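You operate a simulated robot arm through the tools that you are given. There is no shell and no other tool.

You run a simulated two-armed robot. Do the job below in one go: nothing can be reset, and whatever is moved stays where it is left.

TASK
Set block J-56 in the black tray and prime a patch, then put the float back and close the pot.
Fine: load the small float in the small primer pot; the other block stays bare. Set down upright: small float. A coat counts when it lies all over at full strength: go over it till it gets no stronger.

The check looks at the end state, three seconds after you hand in, the way a careful person would. Anything else that was tipped, shoved, dropped, spilled or broken makes it a failure.

THE ROBOT
Two 7-joint arms with fingered hands on one trunk that stands fixed in place. Base frame: the origin is at the foot of the trunk, x ahead of it, y to its left, z up. Lengths are in m, angles in rad, forces in N, time in s.
The left shoulder is at [0.13, 0.173, 1.025], the right one opposite. With the tool pointing down near the work surface each hand reaches from about 0.1 to 0.86 m from the base axis, measured 20 degrees to its own side. Payload 3.5 kg a hand.
The tool frame of a hand sits at the grasp point between the pads (the TCP): z along the fingers, y along the line on which they close. The tips reach 0.03 m beyond it. The gripper opens to 0.104 m. The gripper's body begins 0.035 m behind the TCP. The gripper is a hand of 3 fingers: y runs from the thumb to the fingers, the wrist lies at [-0.015, -0.104, -0.178] in the tool frame, and closing takes about 1.5 s.
Orientation is that of the tool frame in the base frame, as a unit quaternion [w, x, y, z]. With the fingers straight down and the wrist toward the robot, the tool's x, y and z point along [0, 1, 0], [1, 0, 0] and [0, 0, -1] of the base frame.

THE INTERFACE
- The arms move only by the tool apply_moves. It takes "left_series", "right_series" or both (then of equal length, played together; a hand with none holds still); each is a list of rows, each a list of 6 numbers: the shift along the tool's x, y, z in m, then the turn, a rotation vector about the tool's x, y, z in rad. In form: [[tx, ty, tz, rx, ry, rz], ...]. A call has 1 to 20 rows; each row is the pose to reach, as a shift and turn from the pose commanded when the call began, along the tool's axes at that moment. "left_fingers" and "right_fingers" are, for a hand that has rows, the gripper command, from -1 (shut) to 1 (fully open), values between in proportion, set as the call begins (left out, the last holds). Each row takes 0.2 s and may step no farther than 0.05 m and 0.15 rad from the row before; otherwise, or with a gripper value out of range, the whole call is refused. A pose out of reach is approached as far as the arm can. The call stops where the force on the tool passes 40 N (or 10 N more than at its start, if that is more) or the arm is blocked; 0.2 s more then pass. The fingers move at their own pace (about 0.072 m/s each) and stop on an object; they squeeze with about 31 N. The grip force told is the motor's: it shows also when the fingers shut on nothing. Time passes only in rows, and 0.2 s behind the last, so rows that repeat a pose let the fingers close. It gives the time, the measured TCP pose, the force on the tool (base axes), the opening and the grip force at its end, in the units of the frame above (readings bear some noise), with the torque about the TCP (base axes, N m) and any sound that the robot's microphone picked up.
- Cameras (640 x 400 px; columns grow to the right, rows downward): "scene" is now at [0.245, 0.0172, 1.2226]; the picture's right is [0.18, -0.98, 0.00], its down [-0.33, -0.06, -0.94] and it looks along [0.93, 0.17, -0.34] (base axes); focal length 214 px, centre (320, 200). "left" rides on the left gripper at [-0.064, -0.094, -0.117] in its tool frame; the picture's right is [-0.72, -0.33, 0.61], its down [0.64, -0.65, 0.40] and it looks along [0.27, 0.68, 0.68] (tool axes); focal length 238 px, centre (320, 200). "right" rides on the right gripper at [0.064, -0.094, -0.117] in its tool frame; the picture's right is [-0.72, 0.33, -0.61], its down [-0.64, -0.65, 0.40] and it looks along [-0.27, 0.68, 0.68] (tool axes); focal length 238 px, centre (320, 200). There is no depth. A picture from a camera that has moved, and an enlarged one, comes with that camera's place and axes in the base frame and with its lens.
- snapshot(camera): a new picture of that camera. It takes no simulated time.
- lift_body(by): slides the trunk up (or, below 0, down) by that many m; the arms and the scene camera ride with it, the base frame stays. It gives what a move gives, with no picture.
- curl_fingers(index, middle, thumb_bend, thumb_turn, hand): sets how far each is bent, from 0 (flat) to 100 (curled in); at 30 the hand is open as for a grip, at 70 the pads meet at the TCP. One left out holds its place. A second passes; each finger stops where it meets its share of the squeeze, and holds until it gets a number again. A gripper value or a shape takes the hand back. It gives what a move gives, with no picture; readings hold the bend of each and the force on the fingers (four entries, about 0 where the hand has none), thumb and palm. thumb_turn goes from beside the hand (0) to across from the fingers (100), as for a grip.
- preshape(shape, hand): the hand has 3 fingers and takes this shape, open, in about a second: jaw (thumb against the fingers, like two jaws); tri (thumb and two fingers); tip (a fingertip pinch); poke (one finger out to press); point (the index stretched); flat (the hand flat); cup (the hand cupped); fist (a fist). The gripper value then closes the fingers along that shape, each until it touches; the sizes above hold for jaw. It gives what a move gives, with no picture.
- turn_head(pan, tilt): turns the head with the scene camera to pan (to the left, within 1.501 rad either way) and tilt (down, from -0.506 to 1.204), counted from straight ahead of the robot. It gives what a move gives.
- zoom(camera, box): a new picture of the part [left, top, right, bottom] of that camera's present view, enlarged. It takes no simulated time.
- finish_job(): hands the job in; it is judged then, once.

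Nothing tells you positions but the pictures and the camera data. Unless the task says otherwise, let go and move clear before handing in.

The tools are called as a command line: name --argument value ..., lists and objects as JSON in quotes. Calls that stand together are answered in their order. apply_moves: Moves the arms, as the interface text tells. Its arguments: {"type":"object","properties":{"left_series":{"type":"array"},"left_fingers":{"type":"number"},"right_series":{"type":"array"},"right_fingers":{"type":"number"}},"required":[]} The other tools are called the same way: lift_body (by) slides the trunk up or down; preshape (shape, hand) gives the hand a shape; curl_fingers (index, middle, thumb_bend, thumb_turn, hand) moves the fingers one by one; turn_head (pan, tilt) turns the head that bears the scene camera; snapshot (camera) takes a picture; zoom (camera, box) takes an enlarged picture of a part of a camera's view; finish_job () hands the job in.

At the start:

```text
time_s: 0.0
left_position: [0.4813, 0.3365, 1.1807]
left_tool_rot: [0.0, 0.707, 0.707, 0.0]
left_force: [-0.7, 0.7, 0.3]
left_moment: [-0.03, -0.02, -0.01]
left_opening: 0.1034
left_gripper_force: 0.0
left_shape: jaw
left_bend: [30.0, 30.0, 30.0, 98.0]
left_finger forces: [0.1, 0.0, 0.0, 0.1, 0.0, 0.0]
right_position: [0.472, -0.0362, 1.1622]
right_tool_rot: [0.0, 0.707, 0.707, 0.001]
right_force: [0.0, -0.1, -0.2]
right_moment: [-0.01, -0.01, 0.0]
right_opening: 0.1033
right_gripper_force: 0.0
right_shape: jaw
right_bend: [30.0, 30.0, 30.0, 98.0]
right_finger forces: [0.0, 0.0, 0.0, 0.0, 0.0, 0.0]
trunk travel left (down, up): [-0.125, 0.629]
head pan, tilt: [0.178, 0.342]
```

scene: 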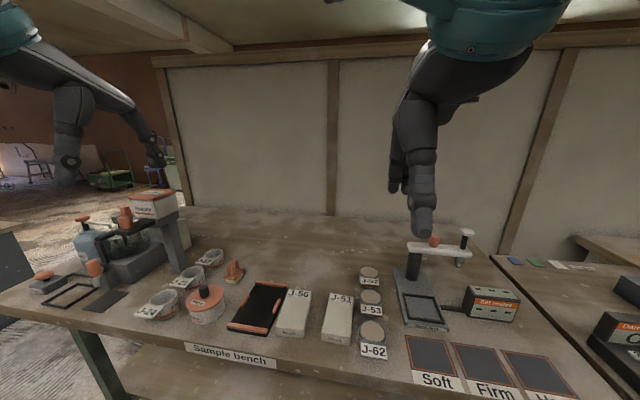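
right: 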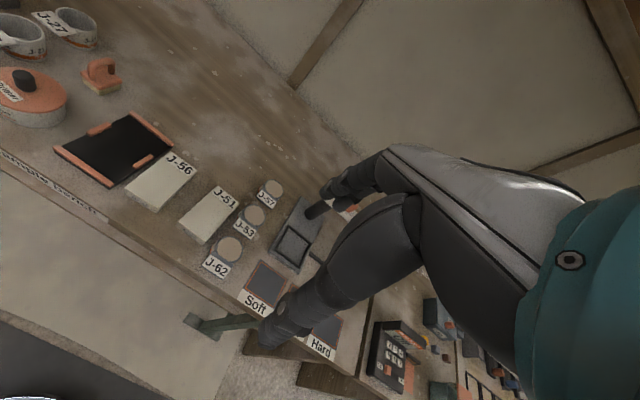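
left: 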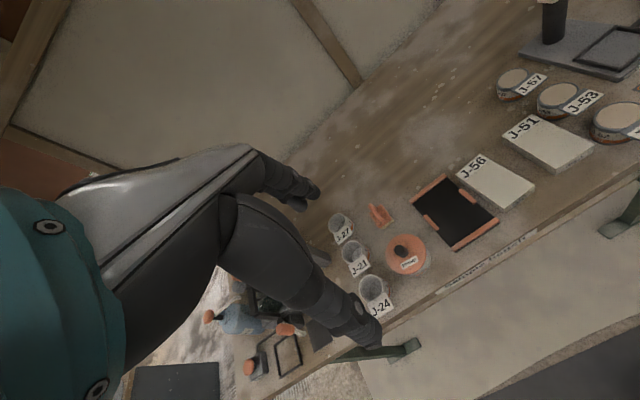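

I see a sample bench with a black tray (orange clips), blocks J-56 and J-51, a lidded orange pot, and a small float behind it. I'll look closer before moving anything.

zoom --camera "scene" --box '[120, 230, 400, 370]'

zoom --camera "left" --box '[320, 120, 560, 300]'

zoom --camera "right" --box '[0, 0, 280, 260]'

zoom --camera "scene" --box '[0, 170, 240, 330]'

```text
2.29 times, centred on (260, 300) of scene
camera zoom: at [0.245, 0.0172, 1.2226], right [0.18, -0.98, 0.0], down [-0.33, -0.06, -0.94], along [0.93, 0.17, -0.34], focal length 490 px, centre (457, -29)
```

zoom: 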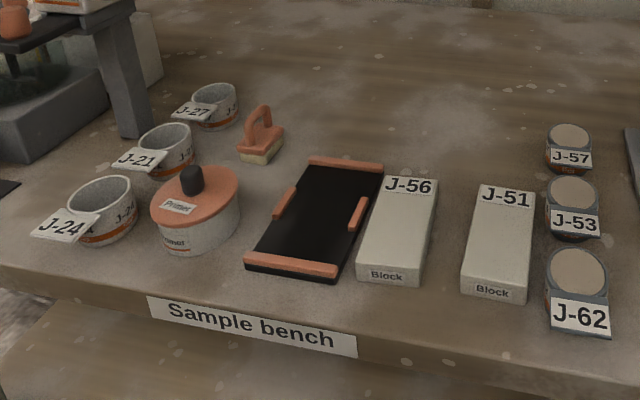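

```text
2.22 times, centred on (440, 210) of left
camera zoom: at [0.3882, 0.2709, 1.2983], right [-0.33, -0.72, -0.61], down [-0.65, 0.64, -0.4], along [0.68, 0.27, -0.68], focal length 530 px, centre (53, 178)
```

zoom: 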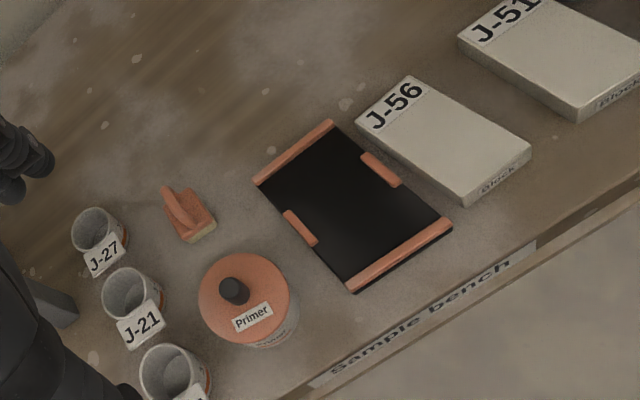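

```text
1.54 times, centred on (140, 130) of right
camera zoom: at [0.377, 0.0275, 1.2802], right [0.33, -0.72, 0.61], down [-0.65, -0.64, -0.4], along [0.68, -0.27, -0.68], focal length 367 px, centre (597, 308)
```

zoom: 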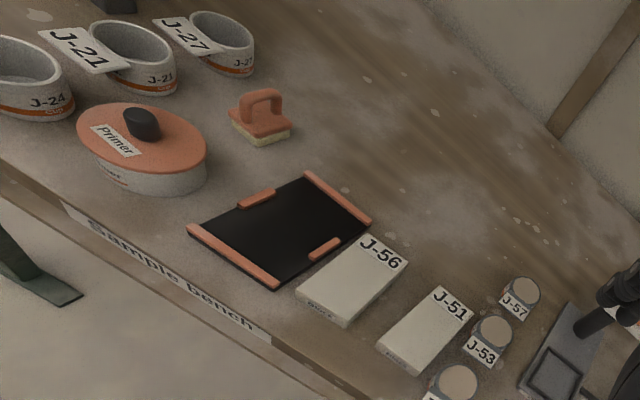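

```text
2.50 times, centred on (120, 250) of scene
camera zoom: at [0.245, 0.0172, 1.2226], right [0.18, -0.98, 0.0], down [-0.33, -0.06, -0.94], along [0.93, 0.17, -0.34], focal length 536 px, centre (820, 75)
```

zoom: 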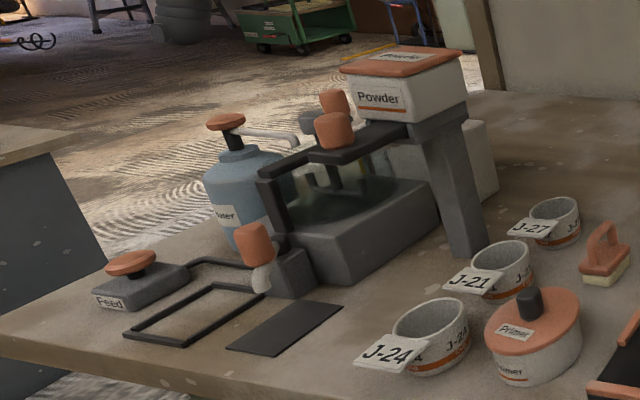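

I see the primer pot with a knobbed lid and one float on this bench. I'll turn the head to check whether there are other pots or floats elsewhere.

turn_head --pan -0.5 --tilt 0.6

snapshot --camera "scene"

turn_head --pan -1.2 --tilt 0.5

snapshot --camera "scene"

turn_head --pan 1.0 --tilt 0.5

snapshot --camera "scene"

turn_head --pan 0.2 --tilt 0.8

snapshot --camera "scene"

```text
time_s: 1.1
left_position: [0.4829, 0.3354, 1.1819]
left_tool_rot: [0.0, 0.707, 0.707, 0.001]
left_force: [1.2, 0.0, 0.1]
left_moment: [0.03, 0.02, 0.02]
left_opening: 0.1038
left_gripper_force: 0.1
left_shape: jaw
left_bend: [30.0, 30.0, 30.0, 98.0]
left_finger forces: [0.0, 0.1, 0.0, 0.0, 0.0, 0.0]
right_position: [0.4706, -0.0363, 1.1621]
right_tool_rot: [0.0, 0.707, 0.707, 0.0]
right_force: [0.7, 0.1, -0.3]
right_moment: [-0.01, -0.01, 0.0]
right_opening: 0.1034
right_gripper_force: 0.0
right_shape: jaw
right_bend: [30.0, 30.0, 30.0, 98.0]
right_finger forces: [0.0, 0.1, 0.0, 0.0, 0.0, 0.0]
trunk travel left (down, up): [-0.125, 0.629]
head pan, tilt: [-0.499, 0.6]
```

```text
taken
camera scene: at [0.2309, -0.0414, 1.199], right [-0.48, -0.88, 0.0], down [-0.5, 0.27, -0.83], along [0.72, -0.39, -0.56], focal length 214 px, centre (320, 200)
```

scene: 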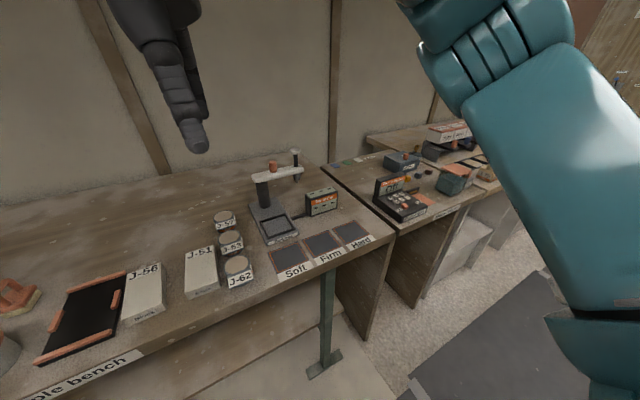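

```text
time_s: 2.1
left_position: [0.4817, 0.3362, 1.1816]
left_tool_rot: [0.001, 0.707, 0.707, 0.0]
left_force: [-0.4, -0.8, -0.4]
left_moment: [0.0, -0.03, 0.01]
left_opening: 0.1035
left_gripper_force: 0.0
left_shape: jaw
left_bend: [30.0, 30.0, 30.0, 98.0]
left_finger forces: [0.1, 0.0, 0.0, 0.1, 0.0, 0.0]
right_position: [0.4714, -0.0363, 1.1618]
right_tool_rot: [0.0, 0.707, 0.707, 0.0]
right_force: [-0.7, -0.2, -0.3]
right_moment: [0.01, 0.02, 0.04]
right_opening: 0.1037
right_gripper_force: 0.1
right_shape: jaw
right_bend: [30.0, 30.0, 30.0, 98.0]
right_finger forces: [0.0, 0.0, 0.1, 0.0, 0.0, 0.0]
trunk travel left (down, up): [-0.125, 0.629]
head pan, tilt: [-1.201, 0.499]
```

```text
taken
camera scene: at [0.1862, -0.084, 1.2081], right [-0.93, -0.36, 0.0], down [-0.17, 0.45, -0.88], along [0.32, -0.82, -0.48], focal length 214 px, centre (320, 200)
```

scene: 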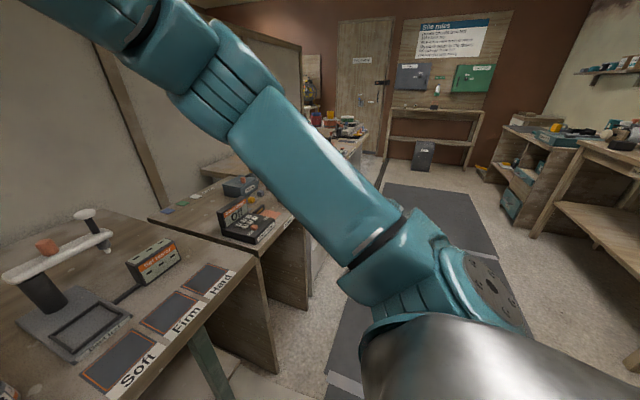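

```text
time_s: 4.2
left_position: [0.4821, 0.3374, 1.1805]
left_tool_rot: [0.0, 0.708, 0.707, 0.0]
left_force: [-1.1, 0.1, 0.3]
left_moment: [-0.01, -0.02, -0.01]
left_opening: 0.1037
left_gripper_force: 0.0
left_shape: jaw
left_bend: [30.0, 30.0, 30.0, 98.0]
left_finger forces: [0.0, 0.0, 0.0, 0.0, 0.1, 0.1]
right_position: [0.4709, -0.0362, 1.1611]
right_tool_rot: [0.0, 0.707, 0.707, -0.001]
right_force: [0.8, -0.4, 0.2]
right_moment: [0.02, 0.03, 0.03]
right_opening: 0.1035
right_gripper_force: 0.0
right_shape: jaw
right_bend: [30.0, 30.0, 30.0, 98.0]
right_finger forces: [0.0, 0.0, 0.1, 0.0, 0.0, 0.0]
trunk travel left (down, up): [-0.125, 0.629]
head pan, tilt: [1.0, 0.499]
```

```text
taken
camera scene: at [0.2024, 0.0773, 1.2081], right [0.84, -0.54, 0.0], down [-0.26, -0.4, -0.88], along [0.47, 0.74, -0.48], focal length 214 px, centre (320, 200)
```

scene: 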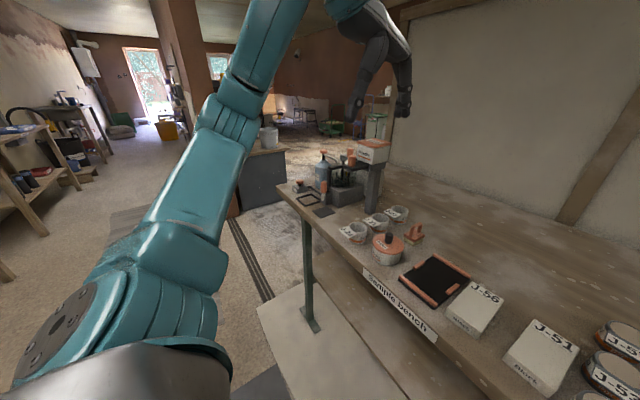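

```text
time_s: 5.3
left_position: [0.4812, 0.3362, 1.1813]
left_tool_rot: [0.0, 0.707, 0.707, 0.0]
left_force: [0.0, 0.3, -0.9]
left_moment: [-0.01, -0.01, 0.01]
left_opening: 0.1035
left_gripper_force: 0.0
left_shape: jaw
left_bend: [30.0, 30.0, 30.0, 98.0]
left_finger forces: [0.0, 0.0, 0.0, 0.0, 0.0, 0.0]
right_position: [0.4707, -0.0366, 1.1631]
right_tool_rot: [0.0, 0.707, 0.707, -0.001]
right_force: [-0.9, -0.6, 0.2]
right_moment: [-0.01, -0.01, 0.01]
right_opening: 0.1034
right_gripper_force: 0.2
right_shape: jaw
right_bend: [30.0, 30.0, 30.0, 98.0]
right_finger forces: [0.0, 0.0, 0.1, 0.1, 0.1, 0.1]
trunk travel left (down, up): [-0.125, 0.629]
head pan, tilt: [0.201, 0.799]
```

```text
taken
camera scene: at [0.2323, 0.017, 1.1822], right [0.2, -0.98, 0.0], down [-0.7, -0.14, -0.7], along [0.68, 0.14, -0.72], focal length 214 px, centre (320, 200)
```

scene: 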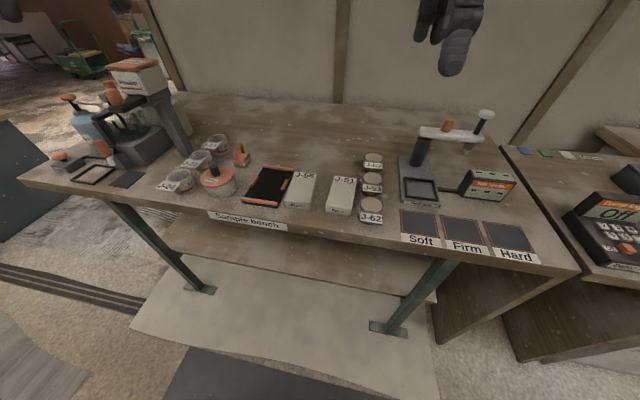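

Only one float and one primer pot exist, both on the sample bench near the tray. I'll take enlarged views to measure positions.

zoom --camera "scene" --box '[150, 120, 310, 220]'

zoom --camera "scene" --box '[230, 130, 390, 230]'

zoom --camera "left" --box '[320, 160, 480, 320]'

zoom --camera "left" --box '[400, 60, 640, 260]'

zoom --camera "right" --box '[0, 20, 160, 140]'

zoom --camera "right" --box '[40, 90, 240, 260]'

```text
4.00 times, centred on (230, 170) of scene
camera zoom: at [0.2323, 0.017, 1.1822], right [0.2, -0.98, 0.0], down [-0.7, -0.14, -0.7], along [0.68, 0.14, -0.72], focal length 858 px, centre (680, 320)
```

zoom: 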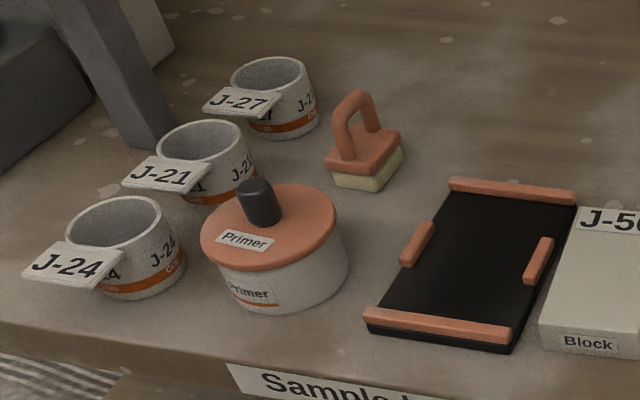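

```text
4.00 times, centred on (310, 180) of scene
camera zoom: at [0.2323, 0.017, 1.1822], right [0.2, -0.98, 0.0], down [-0.7, -0.14, -0.7], along [0.68, 0.14, -0.72], focal length 858 px, centre (360, 280)
```

zoom: 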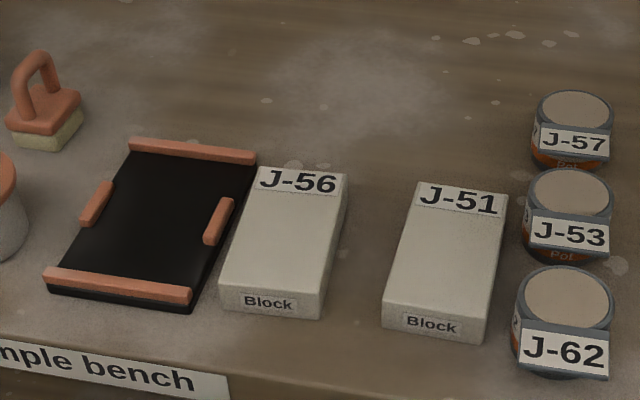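

```text
2.50 times, centred on (400, 240) of left
camera zoom: at [0.3882, 0.2709, 1.2983], right [-0.33, -0.72, -0.61], down [-0.65, 0.64, -0.4], along [0.68, 0.27, -0.68], focal length 596 px, centre (120, 100)
```

zoom: 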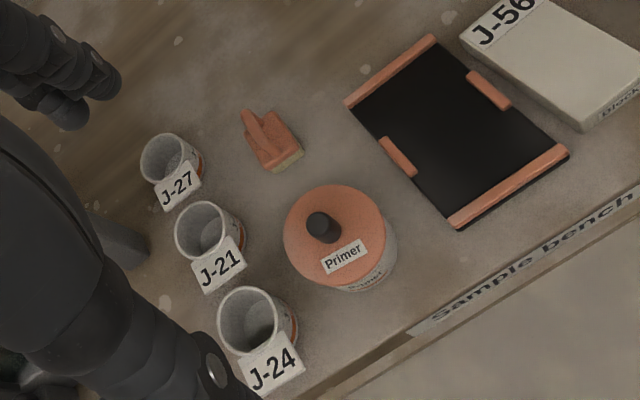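

```text
2.00 times, centred on (520, 160) of left
camera zoom: at [0.3882, 0.2709, 1.2983], right [-0.33, -0.72, -0.61], down [-0.65, 0.64, -0.4], along [0.68, 0.27, -0.68], focal length 477 px, centre (-80, 280)
```

zoom: 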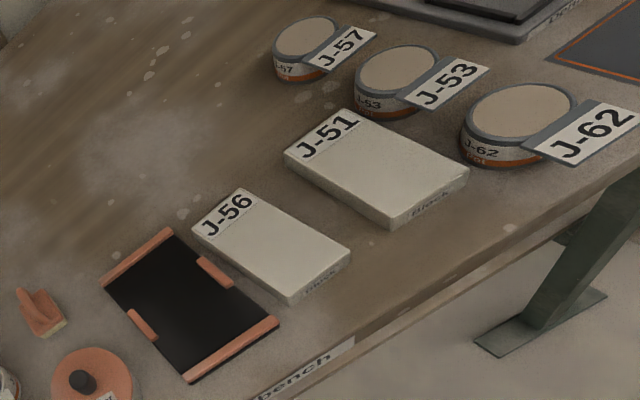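

```text
3.33 times, centred on (80, 80) of right
camera zoom: at [0.377, 0.0275, 1.2802], right [0.33, -0.72, 0.61], down [-0.65, -0.64, -0.4], along [0.68, -0.27, -0.68], focal length 794 px, centre (1120, 600)
```

zoom: 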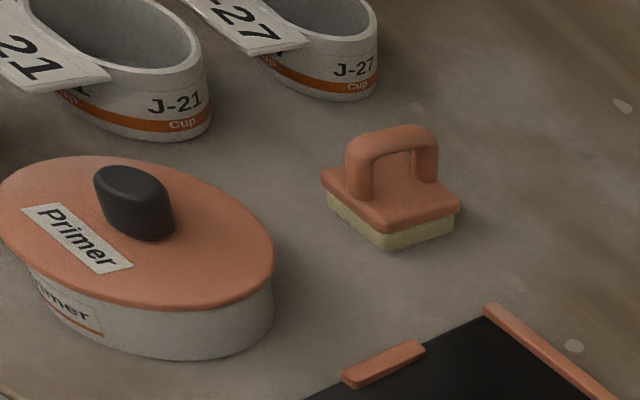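

```text
2.35 times, centred on (140, 175) of right
camera zoom: at [0.377, 0.0275, 1.2802], right [0.33, -0.72, 0.61], down [-0.65, -0.64, -0.4], along [0.68, -0.27, -0.68], focal length 561 px, centre (744, 259)
```

zoom: 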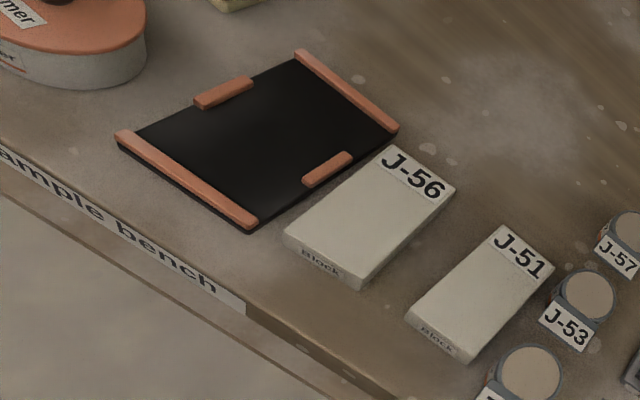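

The tray (~x 0.54–0.68, y 0.18–0.27, floor ~0.81) and J-56 (centre ~[0.60, 0.14], slightly yawed) look well placed for reach. I'll take finer enlargements for exact measurement.

zoom --camera "scene" --box '[236, 156, 316, 216]'

zoom --camera "scene" --box '[190, 130, 270, 200]'

zoom --camera "scene" --box '[280, 160, 330, 215]'

lift_body --by 0.2

snapshot --camera "scene"

```text
6.67 times, centred on (276, 186) of scene
camera zoom: at [0.2323, 0.017, 1.1822], right [0.2, -0.98, 0.0], down [-0.7, -0.14, -0.7], along [0.68, 0.14, -0.72], focal length 1430 px, centre (613, 293)
```

zoom: 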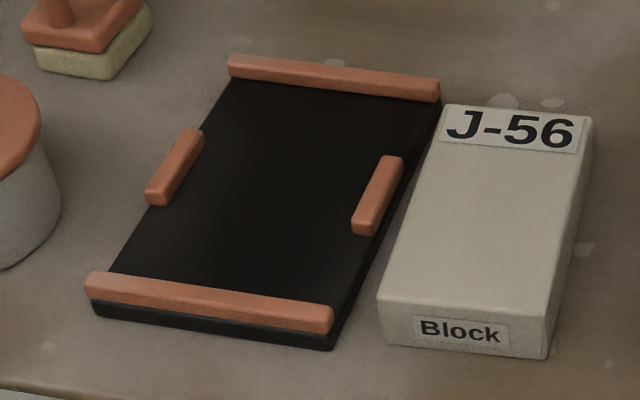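

```text
5.71 times, centred on (230, 165) of scene
camera zoom: at [0.2323, 0.017, 1.1822], right [0.2, -0.98, 0.0], down [-0.7, -0.14, -0.7], along [0.68, 0.14, -0.72], focal length 1226 px, centre (834, 400)
```

zoom: 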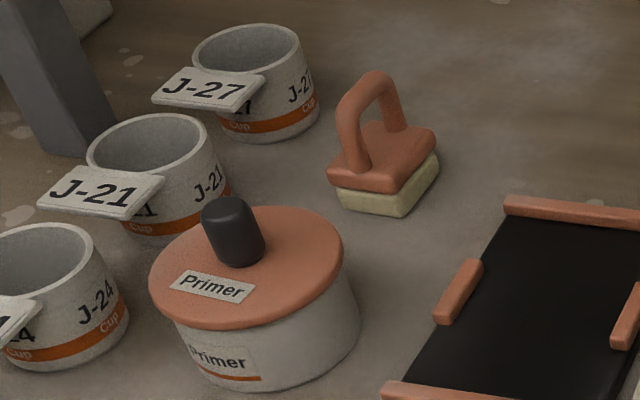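

```text
7.27 times, centred on (305, 188) of scene
camera zoom: at [0.2323, 0.017, 1.1822], right [0.2, -0.98, 0.0], down [-0.7, -0.14, -0.7], along [0.68, 0.14, -0.72], focal length 1560 px, centre (429, 291)
```

zoom: 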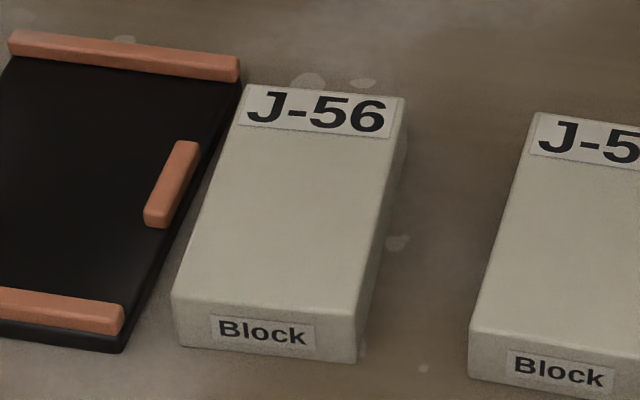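

```text
time_s: 7.5
left_position: [0.4822, 0.3369, 1.3802]
left_tool_rot: [-0.001, 0.707, 0.707, 0.0]
left_force: [1.1, -0.4, -0.1]
left_moment: [-0.03, -0.02, 0.04]
left_opening: 0.1035
left_gripper_force: 0.1
left_shape: jaw
left_bend: [30.0, 30.0, 30.0, 98.0]
left_finger forces: [0.0, 0.1, 0.0, 0.0, 0.0, 0.1]
right_position: [0.4718, -0.0361, 1.362]
right_tool_rot: [0.0, 0.707, 0.707, -0.002]
right_force: [-0.2, 0.6, 0.0]
right_moment: [0.01, -0.02, -0.01]
right_opening: 0.1037
right_gripper_force: 0.2
right_shape: jaw
right_bend: [30.0, 30.0, 30.0, 98.0]
right_finger forces: [0.0, 0.0, 0.0, 0.0, 0.0, 0.0]
trunk travel left (down, up): [-0.325, 0.429]
head pan, tilt: [0.201, 0.799]
```

```text
taken
camera scene: at [0.1401, 0.0169, 1.3885], right [0.2, -0.98, 0.0], down [-0.7, -0.14, -0.7], along [0.68, 0.14, -0.72], focal length 214 px, centre (320, 200)
```

scene: 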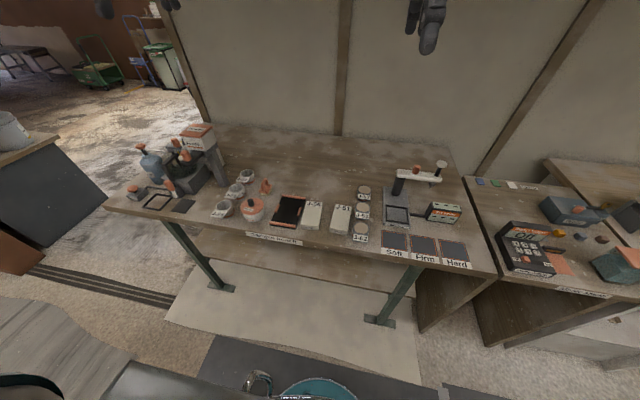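

The trunk rise gives a second viewpoint. I'll zoom in on the same objects from here to triangulate heights.

zoom --camera "scene" --box '[266, 186, 328, 236]'

zoom --camera "scene" --box '[220, 168, 300, 228]'

```text
8.00 times, centred on (297, 211) of scene
camera zoom: at [0.1401, 0.0169, 1.3885], right [0.2, -0.98, 0.0], down [-0.7, -0.14, -0.7], along [0.68, 0.14, -0.72], focal length 1716 px, centre (504, 112)
```

zoom: 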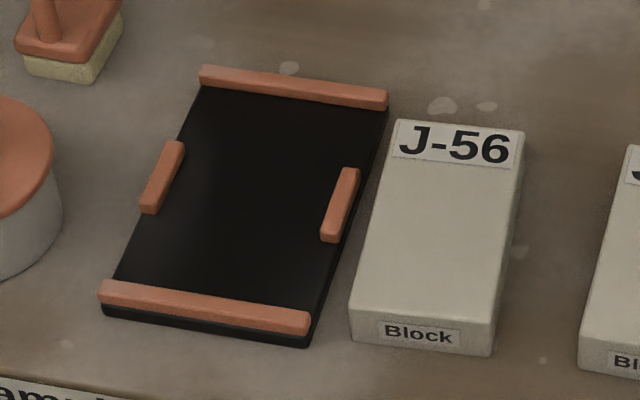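

```text
6.67 times, centred on (260, 198) of scene
camera zoom: at [0.1401, 0.0169, 1.3885], right [0.2, -0.98, 0.0], down [-0.7, -0.14, -0.7], along [0.68, 0.14, -0.72], focal length 1430 px, centre (720, 213)
```

zoom: 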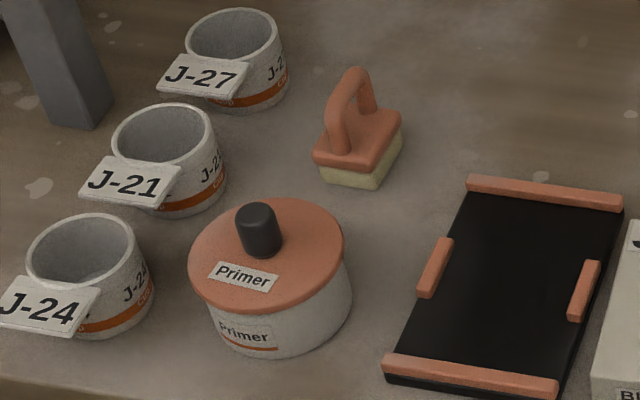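

The objects are located to within a few mm; the table is at about z=0.80. I'll lower the trunk back and turn the right hand so that it closes across the block's width.

lift_body --by -0.2

apply_moves --right_series '[[0, 0, 0, 0, 0, -0.15], [0, 0, 0, 0, 0, -0.3], [0, 0, 0, 0, 0, -0.45], [0, 0, 0, 0, 0, -0.6], [0, 0, 0, 0, 0, -0.75], [0, 0, 0, 0, 0, -0.9], [0, 0, 0, 0, 0, -1.05], [0, 0, 0, 0, 0, -1.2], [0, 0, 0, 0, 0, -1.35], [0, 0, 0, 0, 0, -1.5], [0, 0, 0, 0, 0, -1.5708]]' --right_fingers 0.4

snapshot --camera "scene"

snapshot --camera "right"

```text
time_s: 9.7
left_position: [0.4825, 0.3359, 1.1833]
left_tool_rot: [0.001, 0.707, 0.707, 0.002]
left_force: [-0.8, -0.6, -1.1]
left_moment: [-0.01, -0.01, -0.02]
left_opening: 0.1035
left_gripper_force: 0.1
left_shape: jaw
left_bend: [30.0, 30.0, 30.0, 98.0]
left_finger forces: [0.0, 0.0, 0.0, 0.0, 0.0, 0.0]
right_position: [0.4705, -0.0369, 1.1637]
right_tool_rot: [0.0, 0.708, 0.706, 0.0]
right_force: [-0.2, 0.9, 0.9]
right_moment: [0.01, 0.01, 0.0]
right_opening: 0.1037
right_gripper_force: 0.1
right_shape: jaw
right_bend: [30.0, 30.0, 30.0, 98.0]
right_finger forces: [0.0, 0.0, 0.0, 0.1, 0.0, 0.0]
trunk travel left (down, up): [-0.125, 0.629]
head pan, tilt: [0.201, 0.799]
```

```text
time_s: 12.1
left_position: [0.4813, 0.3366, 1.1821]
left_tool_rot: [0.0, 0.708, 0.707, 0.0]
left_force: [0.2, 0.0, 0.1]
left_moment: [-0.03, 0.01, 0.01]
left_opening: 0.1034
left_gripper_force: 0.0
left_shape: jaw
left_bend: [30.0, 30.0, 30.0, 98.0]
left_finger forces: [0.1, 0.0, 0.0, 0.1, 0.0, 0.0]
right_position: [0.4075, -0.05, 1.1456]
right_tool_rot: [0.001, 0.003, 1.0, 0.0]
right_force: [0.4, -0.5, 0.5]
right_moment: [0.03, -0.01, 0.03]
right_opening: 0.073
right_gripper_force: 0.0
right_shape: jaw
right_bend: [27.0, 37.0, 58.0, 99.0]
right_finger forces: [0.1, 0.0, 0.1, 0.0, 0.1, 0.0]
right hand out of reach, approached as far as the arm can: row 9, 10, 11
trunk travel left (down, up): [-0.125, 0.629]
head pan, tilt: [0.201, 0.799]
```

```text
taken
camera scene: at [0.2319, 0.0173, 1.1823], right [0.2, -0.98, 0.0], down [-0.7, -0.14, -0.7], along [0.68, 0.14, -0.72], focal length 214 px, centre (320, 200)
```

scene: 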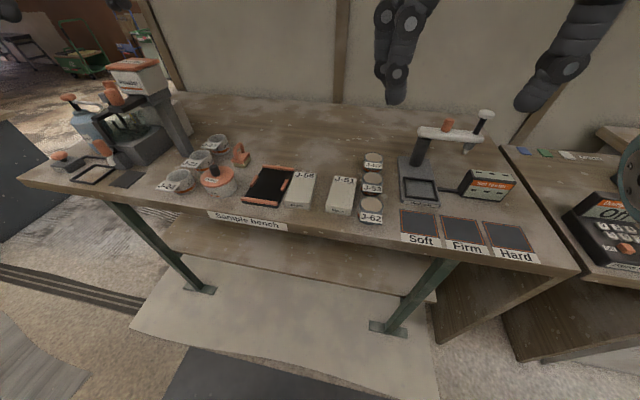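

```text
taken
camera right: at [0.3432, -0.1421, 1.2638], right [0.72, 0.32, 0.61], down [0.64, -0.66, -0.41], along [0.27, 0.68, -0.68], focal length 238 px, centre (320, 200)
```

right: 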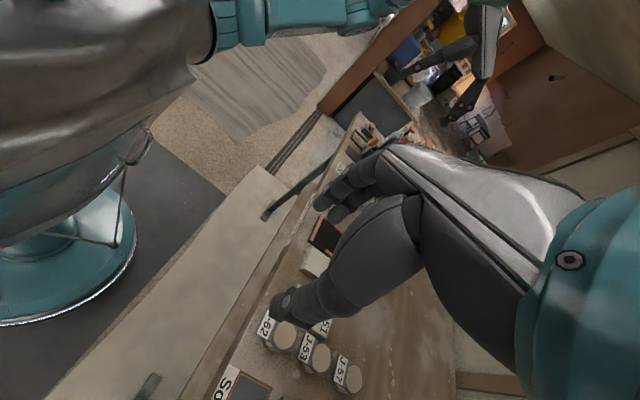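

The right hand now closes along base y. I'll move it lower and forward and check how the pose tracks.

apply_moves --right_series '[[-0.03, 0.01, 0.02, 0, 0, 0], [-0.06, 0.02, 0.04, 0, 0, 0], [-0.09, 0.03, 0.06, 0, 0, 0], [-0.12, 0.04, 0.08, 0, 0, 0], [-0.15, 0.05, 0.1, 0, 0, 0]]'

```text
time_s: 13.3
left_position: [0.4826, 0.3372, 1.1819]
left_tool_rot: [0.002, 0.707, 0.707, 0.001]
left_force: [0.2, 0.3, -0.5]
left_moment: [0.02, 0.0, 0.01]
left_opening: 0.1036
left_gripper_force: 0.0
left_shape: jaw
left_bend: [30.0, 30.0, 30.0, 98.0]
left_finger forces: [0.0, 0.1, 0.0, 0.0, 0.0, 0.1]
right_position: [0.41, -0.0557, 1.0898]
right_tool_rot: [-0.001, 0.002, 1.0, -0.001]
right_force: [0.7, 0.2, -0.7]
right_moment: [0.03, 0.01, -0.01]
right_opening: 0.0729
right_gripper_force: 0.1
right_shape: jaw
right_bend: [27.0, 37.0, 58.0, 99.0]
right_finger forces: [0.0, 0.0, 0.0, 0.1, 0.0, 0.0]
right hand out of reach, approached as far as the arm can: row 1, 2, 3, 4, 5
trunk travel left (down, up): [-0.125, 0.629]
head pan, tilt: [0.201, 0.799]
```

The right arm lags at this height in that wrist pose. I'll try lowering to see if reach improves closer to the work surface.

apply_moves --right_series '[[0, 0, 0.04, 0, 0, 0], [0, 0, 0.08, 0, 0, 0], [0, 0, 0.12, 0, 0, 0]]'

snapshot --camera "scene"

```text
time_s: 14.1
left_position: [0.4823, 0.3359, 1.1806]
left_tool_rot: [0.0, 0.707, 0.707, 0.0]
left_force: [0.4, -0.1, 0.4]
left_moment: [0.03, -0.03, 0.01]
left_opening: 0.1036
left_gripper_force: 0.1
left_shape: jaw
left_bend: [30.0, 30.0, 30.0, 98.0]
left_finger forces: [0.1, 0.0, 0.0, 0.1, 0.1, 0.0]
right_position: [0.4008, -0.0582, 1.0125]
right_tool_rot: [-0.003, 0.003, 1.0, 0.0]
right_force: [-0.7, 0.7, 0.4]
right_moment: [-0.01, 0.0, -0.03]
right_opening: 0.0729
right_gripper_force: 0.0
right_shape: jaw
right_bend: [27.0, 37.0, 58.0, 99.0]
right_finger forces: [0.1, 0.0, 0.0, 0.1, 0.0, 0.1]
right hand out of reach, approached as far as the arm can: row 2, 3
trunk travel left (down, up): [-0.125, 0.629]
head pan, tilt: [0.201, 0.799]
```

```text
taken
camera scene: at [0.2321, 0.0169, 1.1822], right [0.2, -0.98, 0.0], down [-0.7, -0.14, -0.7], along [0.68, 0.14, -0.72], focal length 214 px, centre (320, 200)
```

scene: 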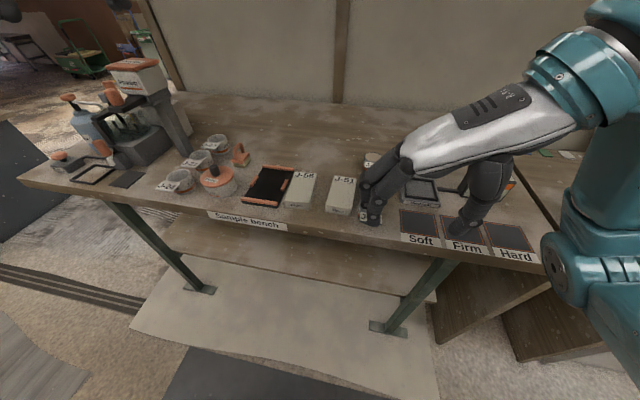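

The arm seems stuck near a joint limit in this configuration. I'll undo the turn, move forward first in the natural orientation, then turn again over the bench.

apply_moves --right_series '[[0, 0, -0.02, 0, 0, 0.15], [-0.01, 0, -0.04, 0, 0, 0.3], [-0.02, 0, -0.05, 0, 0, 0.45], [-0.04, 0, -0.06, 0, 0, 0.6], [-0.06, 0, -0.06, 0, 0, 0.75], [-0.08, 0, -0.06, 0, 0, 0.9], [-0.1, 0, -0.06, 0, 0, 1.05], [-0.12, 0, -0.06, 0, 0, 1.2], [-0.14, 0, -0.06, 0, 0, 1.35], [-0.16, 0, -0.06, 0, 0, 1.5], [-0.18, 0, -0.06, 0, 0, 1.5708], [-0.18, 0, -0.06, 0, 0, 1.5708]]'

```text
time_s: 16.7
left_position: [0.4812, 0.3362, 1.1818]
left_tool_rot: [0.0, 0.707, 0.707, 0.0]
left_force: [0.8, 0.2, 0.8]
left_moment: [0.0, 0.01, -0.03]
left_opening: 0.1036
left_gripper_force: 0.1
left_shape: jaw
left_bend: [30.0, 30.0, 30.0, 98.0]
left_finger forces: [0.0, 0.0, 0.0, 0.0, 0.0, 0.0]
right_position: [0.5797, -0.0566, 1.0705]
right_tool_rot: [0.0, 0.709, 0.705, 0.0]
right_force: [-0.2, 0.1, -0.1]
right_moment: [0.01, -0.01, -0.02]
right_opening: 0.0729
right_gripper_force: 0.1
right_shape: jaw
right_bend: [27.0, 37.0, 58.0, 99.0]
right_finger forces: [0.0, 0.0, 0.0, 0.0, 0.0, 0.1]
trunk travel left (down, up): [-0.125, 0.629]
head pan, tilt: [0.201, 0.799]
```

Back in the natural pose at [0.58, -0.06, 1.07]. Now I'll turn again here to see how far it goes without losing reach.

apply_moves --right_series '[[0, 0, 0, 0, 0, -0.15], [0, 0, 0, 0, 0, -0.3], [0, 0, 0, 0, 0, -0.45], [0, 0, 0, 0, 0, -0.6], [0, 0, 0, 0, 0, -0.75], [0, 0, 0, 0, 0, -0.9], [0, 0, 0, 0, 0, -1.05], [0, 0, 0, 0, 0, -1.2]]'

```text
time_s: 18.5
left_position: [0.4828, 0.3358, 1.1813]
left_tool_rot: [-0.001, 0.707, 0.708, 0.0]
left_force: [-0.5, 0.0, 0.2]
left_moment: [0.01, 0.0, 0.03]
left_opening: 0.1039
left_gripper_force: 0.1
left_shape: jaw
left_bend: [30.0, 30.0, 30.0, 98.0]
left_finger forces: [0.0, 0.0, 0.0, 0.0, 0.0, 0.0]
right_position: [0.5403, -0.0644, 1.0503]
right_tool_rot: [-0.022, 0.246, 0.969, -0.002]
right_force: [-0.6, -0.6, -0.5]
right_moment: [-0.02, -0.01, 0.0]
right_opening: 0.073
right_gripper_force: 0.0
right_shape: jaw
right_bend: [27.0, 37.0, 58.0, 99.0]
right_finger forces: [0.0, 0.0, 0.1, 0.0, 0.1, 0.0]
right hand out of reach, approached as far as the arm can: row 7, 8
trunk travel left (down, up): [-0.125, 0.629]
head pan, tilt: [0.201, 0.799]
```

The yaw limit seems to depend on where the hand is; pointing more inward should help. I'll move toward a spot above J-56 and then turn further.

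apply_moves --right_series '[[0.0085, 0.041, 0, 0, 0, 0], [0.017, 0.082, 0, 0, 0, 0], [0.0256, 0.1225, 0, 0, 0, 0], [0.0342, 0.163, 0, 0, 0, 0], [0.0427, 0.204, 0, 0, 0, 0], [0.0427, 0.204, 0, 0, 0, -0.12], [0.0427, 0.204, 0, 0, 0, -0.24], [0.0427, 0.204, 0, 0, 0, -0.36], [0.0427, 0.204, 0, 0, 0, -0.48], [0.0427, 0.204, 0, 0, 0, -0.53]]'

```text
time_s: 20.7
left_position: [0.4822, 0.3355, 1.1815]
left_tool_rot: [-0.001, 0.707, 0.707, 0.0]
left_force: [0.2, 0.0, 0.4]
left_moment: [0.01, -0.02, -0.01]
left_opening: 0.104
left_gripper_force: 0.0
left_shape: jaw
left_bend: [30.0, 30.0, 30.0, 98.0]
left_finger forces: [0.0, 0.0, 0.0, 0.0, 0.0, 0.1]
right_position: [0.5472, 0.079, 1.0094]
right_tool_rot: [-0.022, 0.204, 0.979, -0.002]
right_force: [0.2, 0.0, -0.9]
right_moment: [-0.01, 0.02, -0.03]
right_opening: 0.0729
right_gripper_force: 0.1
right_shape: jaw
right_bend: [27.0, 37.0, 58.0, 99.0]
right_finger forces: [0.0, 0.0, 0.0, 0.0, 0.0, 0.0]
right hand out of reach, approached as far as the arm can: row 2, 3, 4, 5, 6, 7, 8, 9, 10
trunk travel left (down, up): [-0.125, 0.629]
head pan, tilt: [0.201, 0.799]
```

The wrist's sideways bend seems to limit this with the shoulder low. I'll raise the trunk so the forearm hangs steeper, which should free the yaw.

lift_body --by 0.3

apply_moves --right_series '[[0, 0, 0.05, 0, 0, 0], [0, 0, 0.1, 0, 0, 0], [0, 0, 0.15, 0, 0, 0], [0, 0, 0.2, 0, 0, 0], [0, 0, 0.25, 0, 0, 0], [0, 0, 0.25, 0, 0, -0.12], [0, 0, 0.25, 0, 0, -0.24], [0, 0, 0.25, 0, 0, -0.36]]'

```text
time_s: 23.7
left_position: [0.4823, 0.3361, 1.4805]
left_tool_rot: [-0.001, 0.707, 0.707, -0.001]
left_force: [0.6, -0.3, 0.0]
left_moment: [0.0, -0.01, -0.01]
left_opening: 0.1037
left_gripper_force: 0.1
left_shape: jaw
left_bend: [30.0, 30.0, 30.0, 98.0]
left_finger forces: [0.0, 0.1, 0.0, 0.1, 0.0, 0.0]
right_position: [0.4434, 0.079, 1.4239]
right_tool_rot: [0.107, 0.202, 0.973, 0.025]
right_force: [1.1, 0.1, 0.9]
right_moment: [0.03, 0.01, -0.01]
right_opening: 0.073
right_gripper_force: 0.0
right_shape: jaw
right_bend: [27.0, 37.0, 58.0, 99.0]
right_finger forces: [0.0, 0.0, 0.0, 0.0, 0.1, 0.0]
trunk travel left (down, up): [-0.425, 0.329]
head pan, tilt: [0.201, 0.799]
```

```text
time_s: 25.5
left_position: [0.4814, 0.3356, 1.4822]
left_tool_rot: [0.0, 0.708, 0.707, 0.0]
left_force: [-0.6, -0.9, -0.8]
left_moment: [0.02, 0.01, 0.0]
left_opening: 0.1038
left_gripper_force: 0.0
left_shape: jaw
left_bend: [30.0, 30.0, 30.0, 98.0]
left_finger forces: [0.0, 0.1, 0.1, 0.0, 0.0, 0.0]
right_position: [0.4991, 0.0782, 1.1822]
right_tool_rot: [0.109, 0.173, 0.979, 0.021]
right_force: [-0.2, -0.7, 0.1]
right_moment: [0.02, 0.01, 0.02]
right_opening: 0.0729
right_gripper_force: 0.0
right_shape: jaw
right_bend: [27.0, 37.0, 58.0, 99.0]
right_finger forces: [0.1, 0.0, 0.0, 0.0, 0.0, 0.1]
right hand out of reach, approached as far as the arm can: row 6, 7, 8
trunk travel left (down, up): [-0.425, 0.329]
head pan, tilt: [0.201, 0.799]
```

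Raising the trunk didn't free the right wrist much. I'll test the left hand's yaw range in both directions from its clean pose.

apply_moves --left_series '[[0, 0, 0.05, 0, 0, 0], [0, 0, 0.1, 0, 0, 0], [0, 0, 0.15, 0, 0, 0], [0, 0, 0.2, 0, 0, 0], [0, 0, 0.25, 0, 0, 0], [0, 0.02, 0.3, 0, 0, 0], [0, 0.04, 0.35, 0, 0, 0], [0, 0.06, 0.4, 0, 0, 0]]'

apply_moves --left_series '[[0, 0, 0, 0, 0, -0.15], [0, 0, 0, 0, 0, -0.3], [0, 0, 0, 0, 0, -0.45], [0, 0, 0, 0, 0, -0.6], [0, 0, 0, 0, 0, -0.75], [0, 0, 0, 0, 0, -0.9], [0, 0, 0, 0, 0, -1.05], [0, 0, 0, 0, 0, -1.2], [0, 0, 0, 0, 0, -1.35], [0, 0, 0, 0, 0, -1.5], [0, 0, 0, 0, 0, -1.5708]]'

```text
refused: row 6 steps farther than a row can; nothing moved
```

```text
time_s: 27.9
left_position: [0.4819, 0.3368, 1.4827]
left_tool_rot: [0.0, -0.002, 1.0, 0.0]
left_force: [0.6, -0.5, -0.3]
left_moment: [0.0, -0.01, 0.01]
left_opening: 0.1035
left_gripper_force: 0.0
left_shape: jaw
left_bend: [30.0, 30.0, 30.0, 98.0]
left_finger forces: [0.0, 0.0, 0.0, 0.0, 0.0, 0.0]
right_position: [0.5001, 0.0798, 1.18]
right_tool_rot: [0.108, 0.174, 0.979, 0.021]
right_force: [0.1, 0.0, -0.9]
right_moment: [0.0, 0.04, 0.03]
right_opening: 0.0728
right_gripper_force: 0.0
right_shape: jaw
right_bend: [27.0, 37.0, 58.0, 99.0]
right_finger forces: [0.0, 0.0, 0.1, 0.1, 0.1, 0.0]
trunk travel left (down, up): [-0.425, 0.329]
head pan, tilt: [0.201, 0.799]
```

The left hand reaches the needed yaw with its wrist inboard, so the left arm can do this work. First I'll lift the right hand back out of the way and restore its orientation before lowering the trunk.

apply_moves --right_series '[[0, 0, -0.05, 0, 0, 0.15], [0, 0, -0.1, 0, 0, 0.3], [0, 0, -0.15, 0, 0, 0.45], [0, 0, -0.2, 0, 0, 0.6], [0, 0, -0.2, 0, 0, 0.75], [0, 0, -0.2, 0, 0, 0.9], [0, 0, -0.2, 0, 0, 1.05], [0, 0, -0.2, 0, 0, 1.2]]'

```text
time_s: 29.7
left_position: [0.4821, 0.3366, 1.4822]
left_tool_rot: [0.0, 0.0, 1.0, 0.0]
left_force: [-0.4, 0.2, 0.4]
left_moment: [0.0, 0.02, 0.02]
left_opening: 0.1037
left_gripper_force: 0.0
left_shape: jaw
left_bend: [30.0, 30.0, 30.0, 98.0]
left_finger forces: [0.1, 0.0, 0.0, 0.0, 0.0, 0.1]
right_position: [0.454, 0.0782, 1.3758]
right_tool_rot: [0.078, 0.696, 0.71, 0.078]
right_force: [0.6, -0.1, -0.4]
right_moment: [0.01, -0.01, 0.01]
right_opening: 0.073
right_gripper_force: 0.0
right_shape: jaw
right_bend: [27.0, 37.0, 58.0, 99.0]
right_finger forces: [0.0, 0.0, 0.1, 0.1, 0.1, 0.1]
trunk travel left (down, up): [-0.425, 0.329]
head pan, tilt: [0.201, 0.799]
```

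I'll level the right hand and park it off to the right, clear of the bench and the camera view.

apply_moves --right_series '[[-0.04, 0, 0, 0.11, 0, 0], [-0.08, 0, 0, 0.22, 0, 0.02], [-0.12, 0, 0, 0.22, 0, 0.02], [-0.16, 0, 0, 0.22, 0, 0.02], [-0.2, -0.02, 0, 0.22, 0, 0.02], [-0.24, -0.04, 0, 0.22, 0, 0.02], [-0.28, -0.05, 0, 0.22, 0, 0.02]]'

lift_body --by -0.2

snapshot --camera "scene"

```text
time_s: 31.3
left_position: [0.4816, 0.3346, 1.4824]
left_tool_rot: [0.001, 0.0, 1.0, 0.0]
left_force: [-0.3, 0.3, -0.9]
left_moment: [-0.01, 0.01, 0.02]
left_opening: 0.104
left_gripper_force: 0.1
left_shape: jaw
left_bend: [30.0, 30.0, 30.0, 98.0]
left_finger forces: [0.1, 0.0, 0.0, 0.0, 0.0, 0.1]
right_position: [0.4123, -0.2005, 1.3664]
right_tool_rot: [0.0, 0.707, 0.707, 0.001]
right_force: [-0.1, -0.2, -0.5]
right_moment: [0.0, -0.06, 0.02]
right_opening: 0.0729
right_gripper_force: 0.2
right_shape: jaw
right_bend: [27.0, 37.0, 58.0, 99.0]
right_finger forces: [0.0, 0.0, 0.0, 0.0, 0.0, 0.0]
trunk travel left (down, up): [-0.425, 0.329]
head pan, tilt: [0.201, 0.799]
```

```text
time_s: 33.4
left_position: [0.4816, 0.3348, 1.2825]
left_tool_rot: [0.0, 0.0, 1.0, 0.0]
left_force: [-0.4, -0.7, 1.7]
left_moment: [-0.01, -0.02, -0.02]
left_opening: 0.1038
left_gripper_force: 0.1
left_shape: jaw
left_bend: [30.0, 30.0, 30.0, 98.0]
left_finger forces: [0.0, 0.1, 0.0, 0.1, 0.0, 0.0]
right_position: [0.4119, -0.2027, 1.1647]
right_tool_rot: [0.001, 0.707, 0.708, 0.001]
right_force: [-0.5, 0.1, 0.0]
right_moment: [-0.04, 0.02, 0.02]
right_opening: 0.073
right_gripper_force: 0.1
right_shape: jaw
right_bend: [27.0, 37.0, 58.0, 99.0]
right_finger forces: [0.1, 0.1, 0.0, 0.0, 0.0, 0.0]
trunk travel left (down, up): [-0.225, 0.529]
head pan, tilt: [0.201, 0.799]
```

```text
taken
camera scene: at [0.1796, 0.0169, 1.2867], right [0.2, -0.98, 0.0], down [-0.7, -0.14, -0.7], along [0.68, 0.14, -0.72], focal length 214 px, centre (320, 200)
```

scene: 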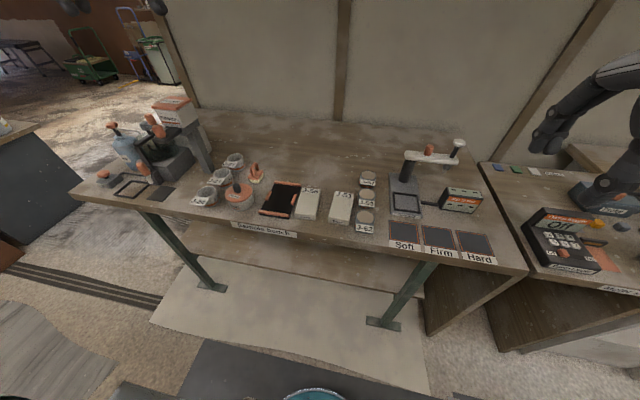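

With the trunk at +0.1 m, I'll bring the left hand (closing along y) above J-56 to test reach.

apply_moves --left_series '[[-0.0158, -0.0244, 0.035, 0, 0, 0], [-0.0316, -0.0488, 0.07, 0, 0, 0], [-0.0474, -0.0732, 0.105, 0, 0, 0], [-0.0632, -0.0976, 0.14, 0, 0, 0], [-0.079, -0.122, 0.175, 0, 0, 0], [-0.0948, -0.1464, 0.21, 0, 0, 0], [-0.1106, -0.1708, 0.245, 0, 0, 0], [-0.126, -0.195, 0.28, 0, 0, 0]]' --left_fingers 0.4

snapshot --camera "left"

snapshot --camera "scene"

```text
time_s: 35.2
left_position: [0.6079, 0.1441, 1.0001]
left_tool_rot: [0.0, 0.001, 1.0, 0.001]
left_force: [-0.1, -0.3, -0.1]
left_moment: [0.03, -0.01, 0.01]
left_opening: 0.0733
left_gripper_force: 0.0
left_shape: jaw
left_bend: [27.0, 37.0, 58.0, 99.0]
left_finger forces: [0.0, 0.0, 0.0, 0.1, 0.0, 0.0]
right_position: [0.4136, -0.203, 1.1647]
right_tool_rot: [-0.001, 0.706, 0.708, 0.0]
right_force: [0.2, -0.2, 0.8]
right_moment: [-0.02, 0.01, -0.03]
right_opening: 0.0728
right_gripper_force: 0.1
right_shape: jaw
right_bend: [27.0, 37.0, 58.0, 99.0]
right_finger forces: [0.0, 0.0, 0.0, 0.0, 0.0, 0.0]
trunk travel left (down, up): [-0.225, 0.529]
head pan, tilt: [0.201, 0.799]
```

```text
taken
camera left: at [0.6722, 0.0467, 1.1167], right [0.72, -0.33, -0.61], down [-0.64, -0.65, -0.4], along [-0.27, 0.68, -0.68], focal length 238 px, centre (320, 200)
```

left: 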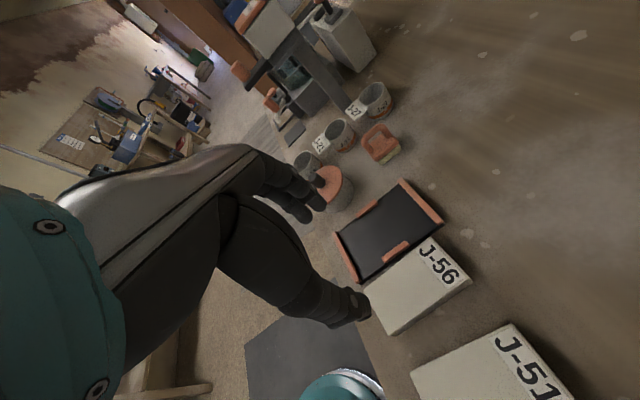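

```text
taken
camera scene: at [0.1806, 0.0166, 1.2864], right [0.2, -0.98, 0.0], down [-0.7, -0.14, -0.7], along [0.68, 0.14, -0.72], focal length 214 px, centre (320, 200)
```

scene: 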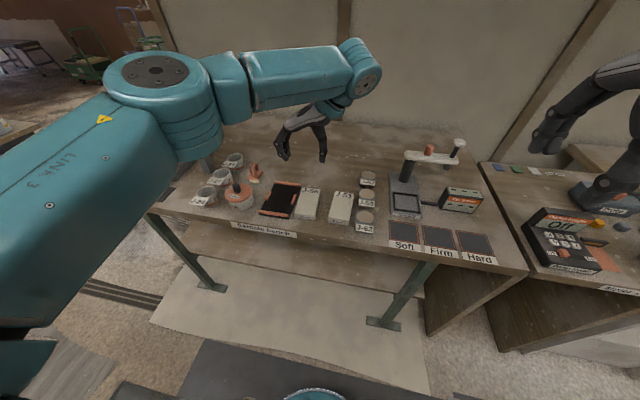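

The left hand reaches above J-56 well. I'll zoom its camera for a better fix on the block, tray, float and pot.

zoom --camera "left" --box '[320, 170, 480, 340]'

zoom --camera "left" --box '[290, 70, 420, 220]'

zoom --camera "scene" --box '[180, 130, 360, 240]'

```text
2.35 times, centred on (400, 255) of left
camera zoom: at [0.6722, 0.0467, 1.1167], right [0.72, -0.33, -0.61], down [-0.64, -0.65, -0.4], along [-0.27, 0.68, -0.68], focal length 561 px, centre (132, 71)
```

zoom: 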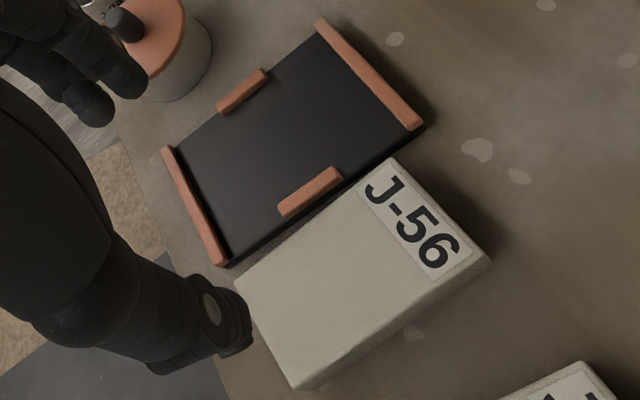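

```text
2.67 times, centred on (355, 145) of left
camera zoom: at [0.6722, 0.0467, 1.1167], right [0.72, -0.33, -0.61], down [-0.64, -0.65, -0.4], along [-0.27, 0.68, -0.68], focal length 636 px, centre (227, 347)
```

zoom: 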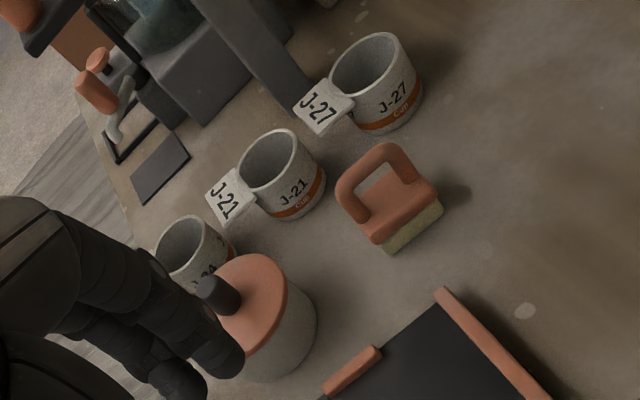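

```text
3.56 times, centred on (270, 185) of scene
camera zoom: at [0.1806, 0.0166, 1.2864], right [0.2, -0.98, 0.0], down [-0.7, -0.14, -0.7], along [0.68, 0.14, -0.72], focal length 763 px, centre (498, 253)
```

zoom: 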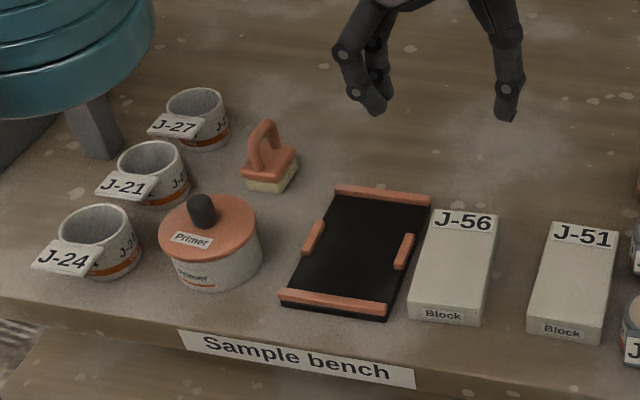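

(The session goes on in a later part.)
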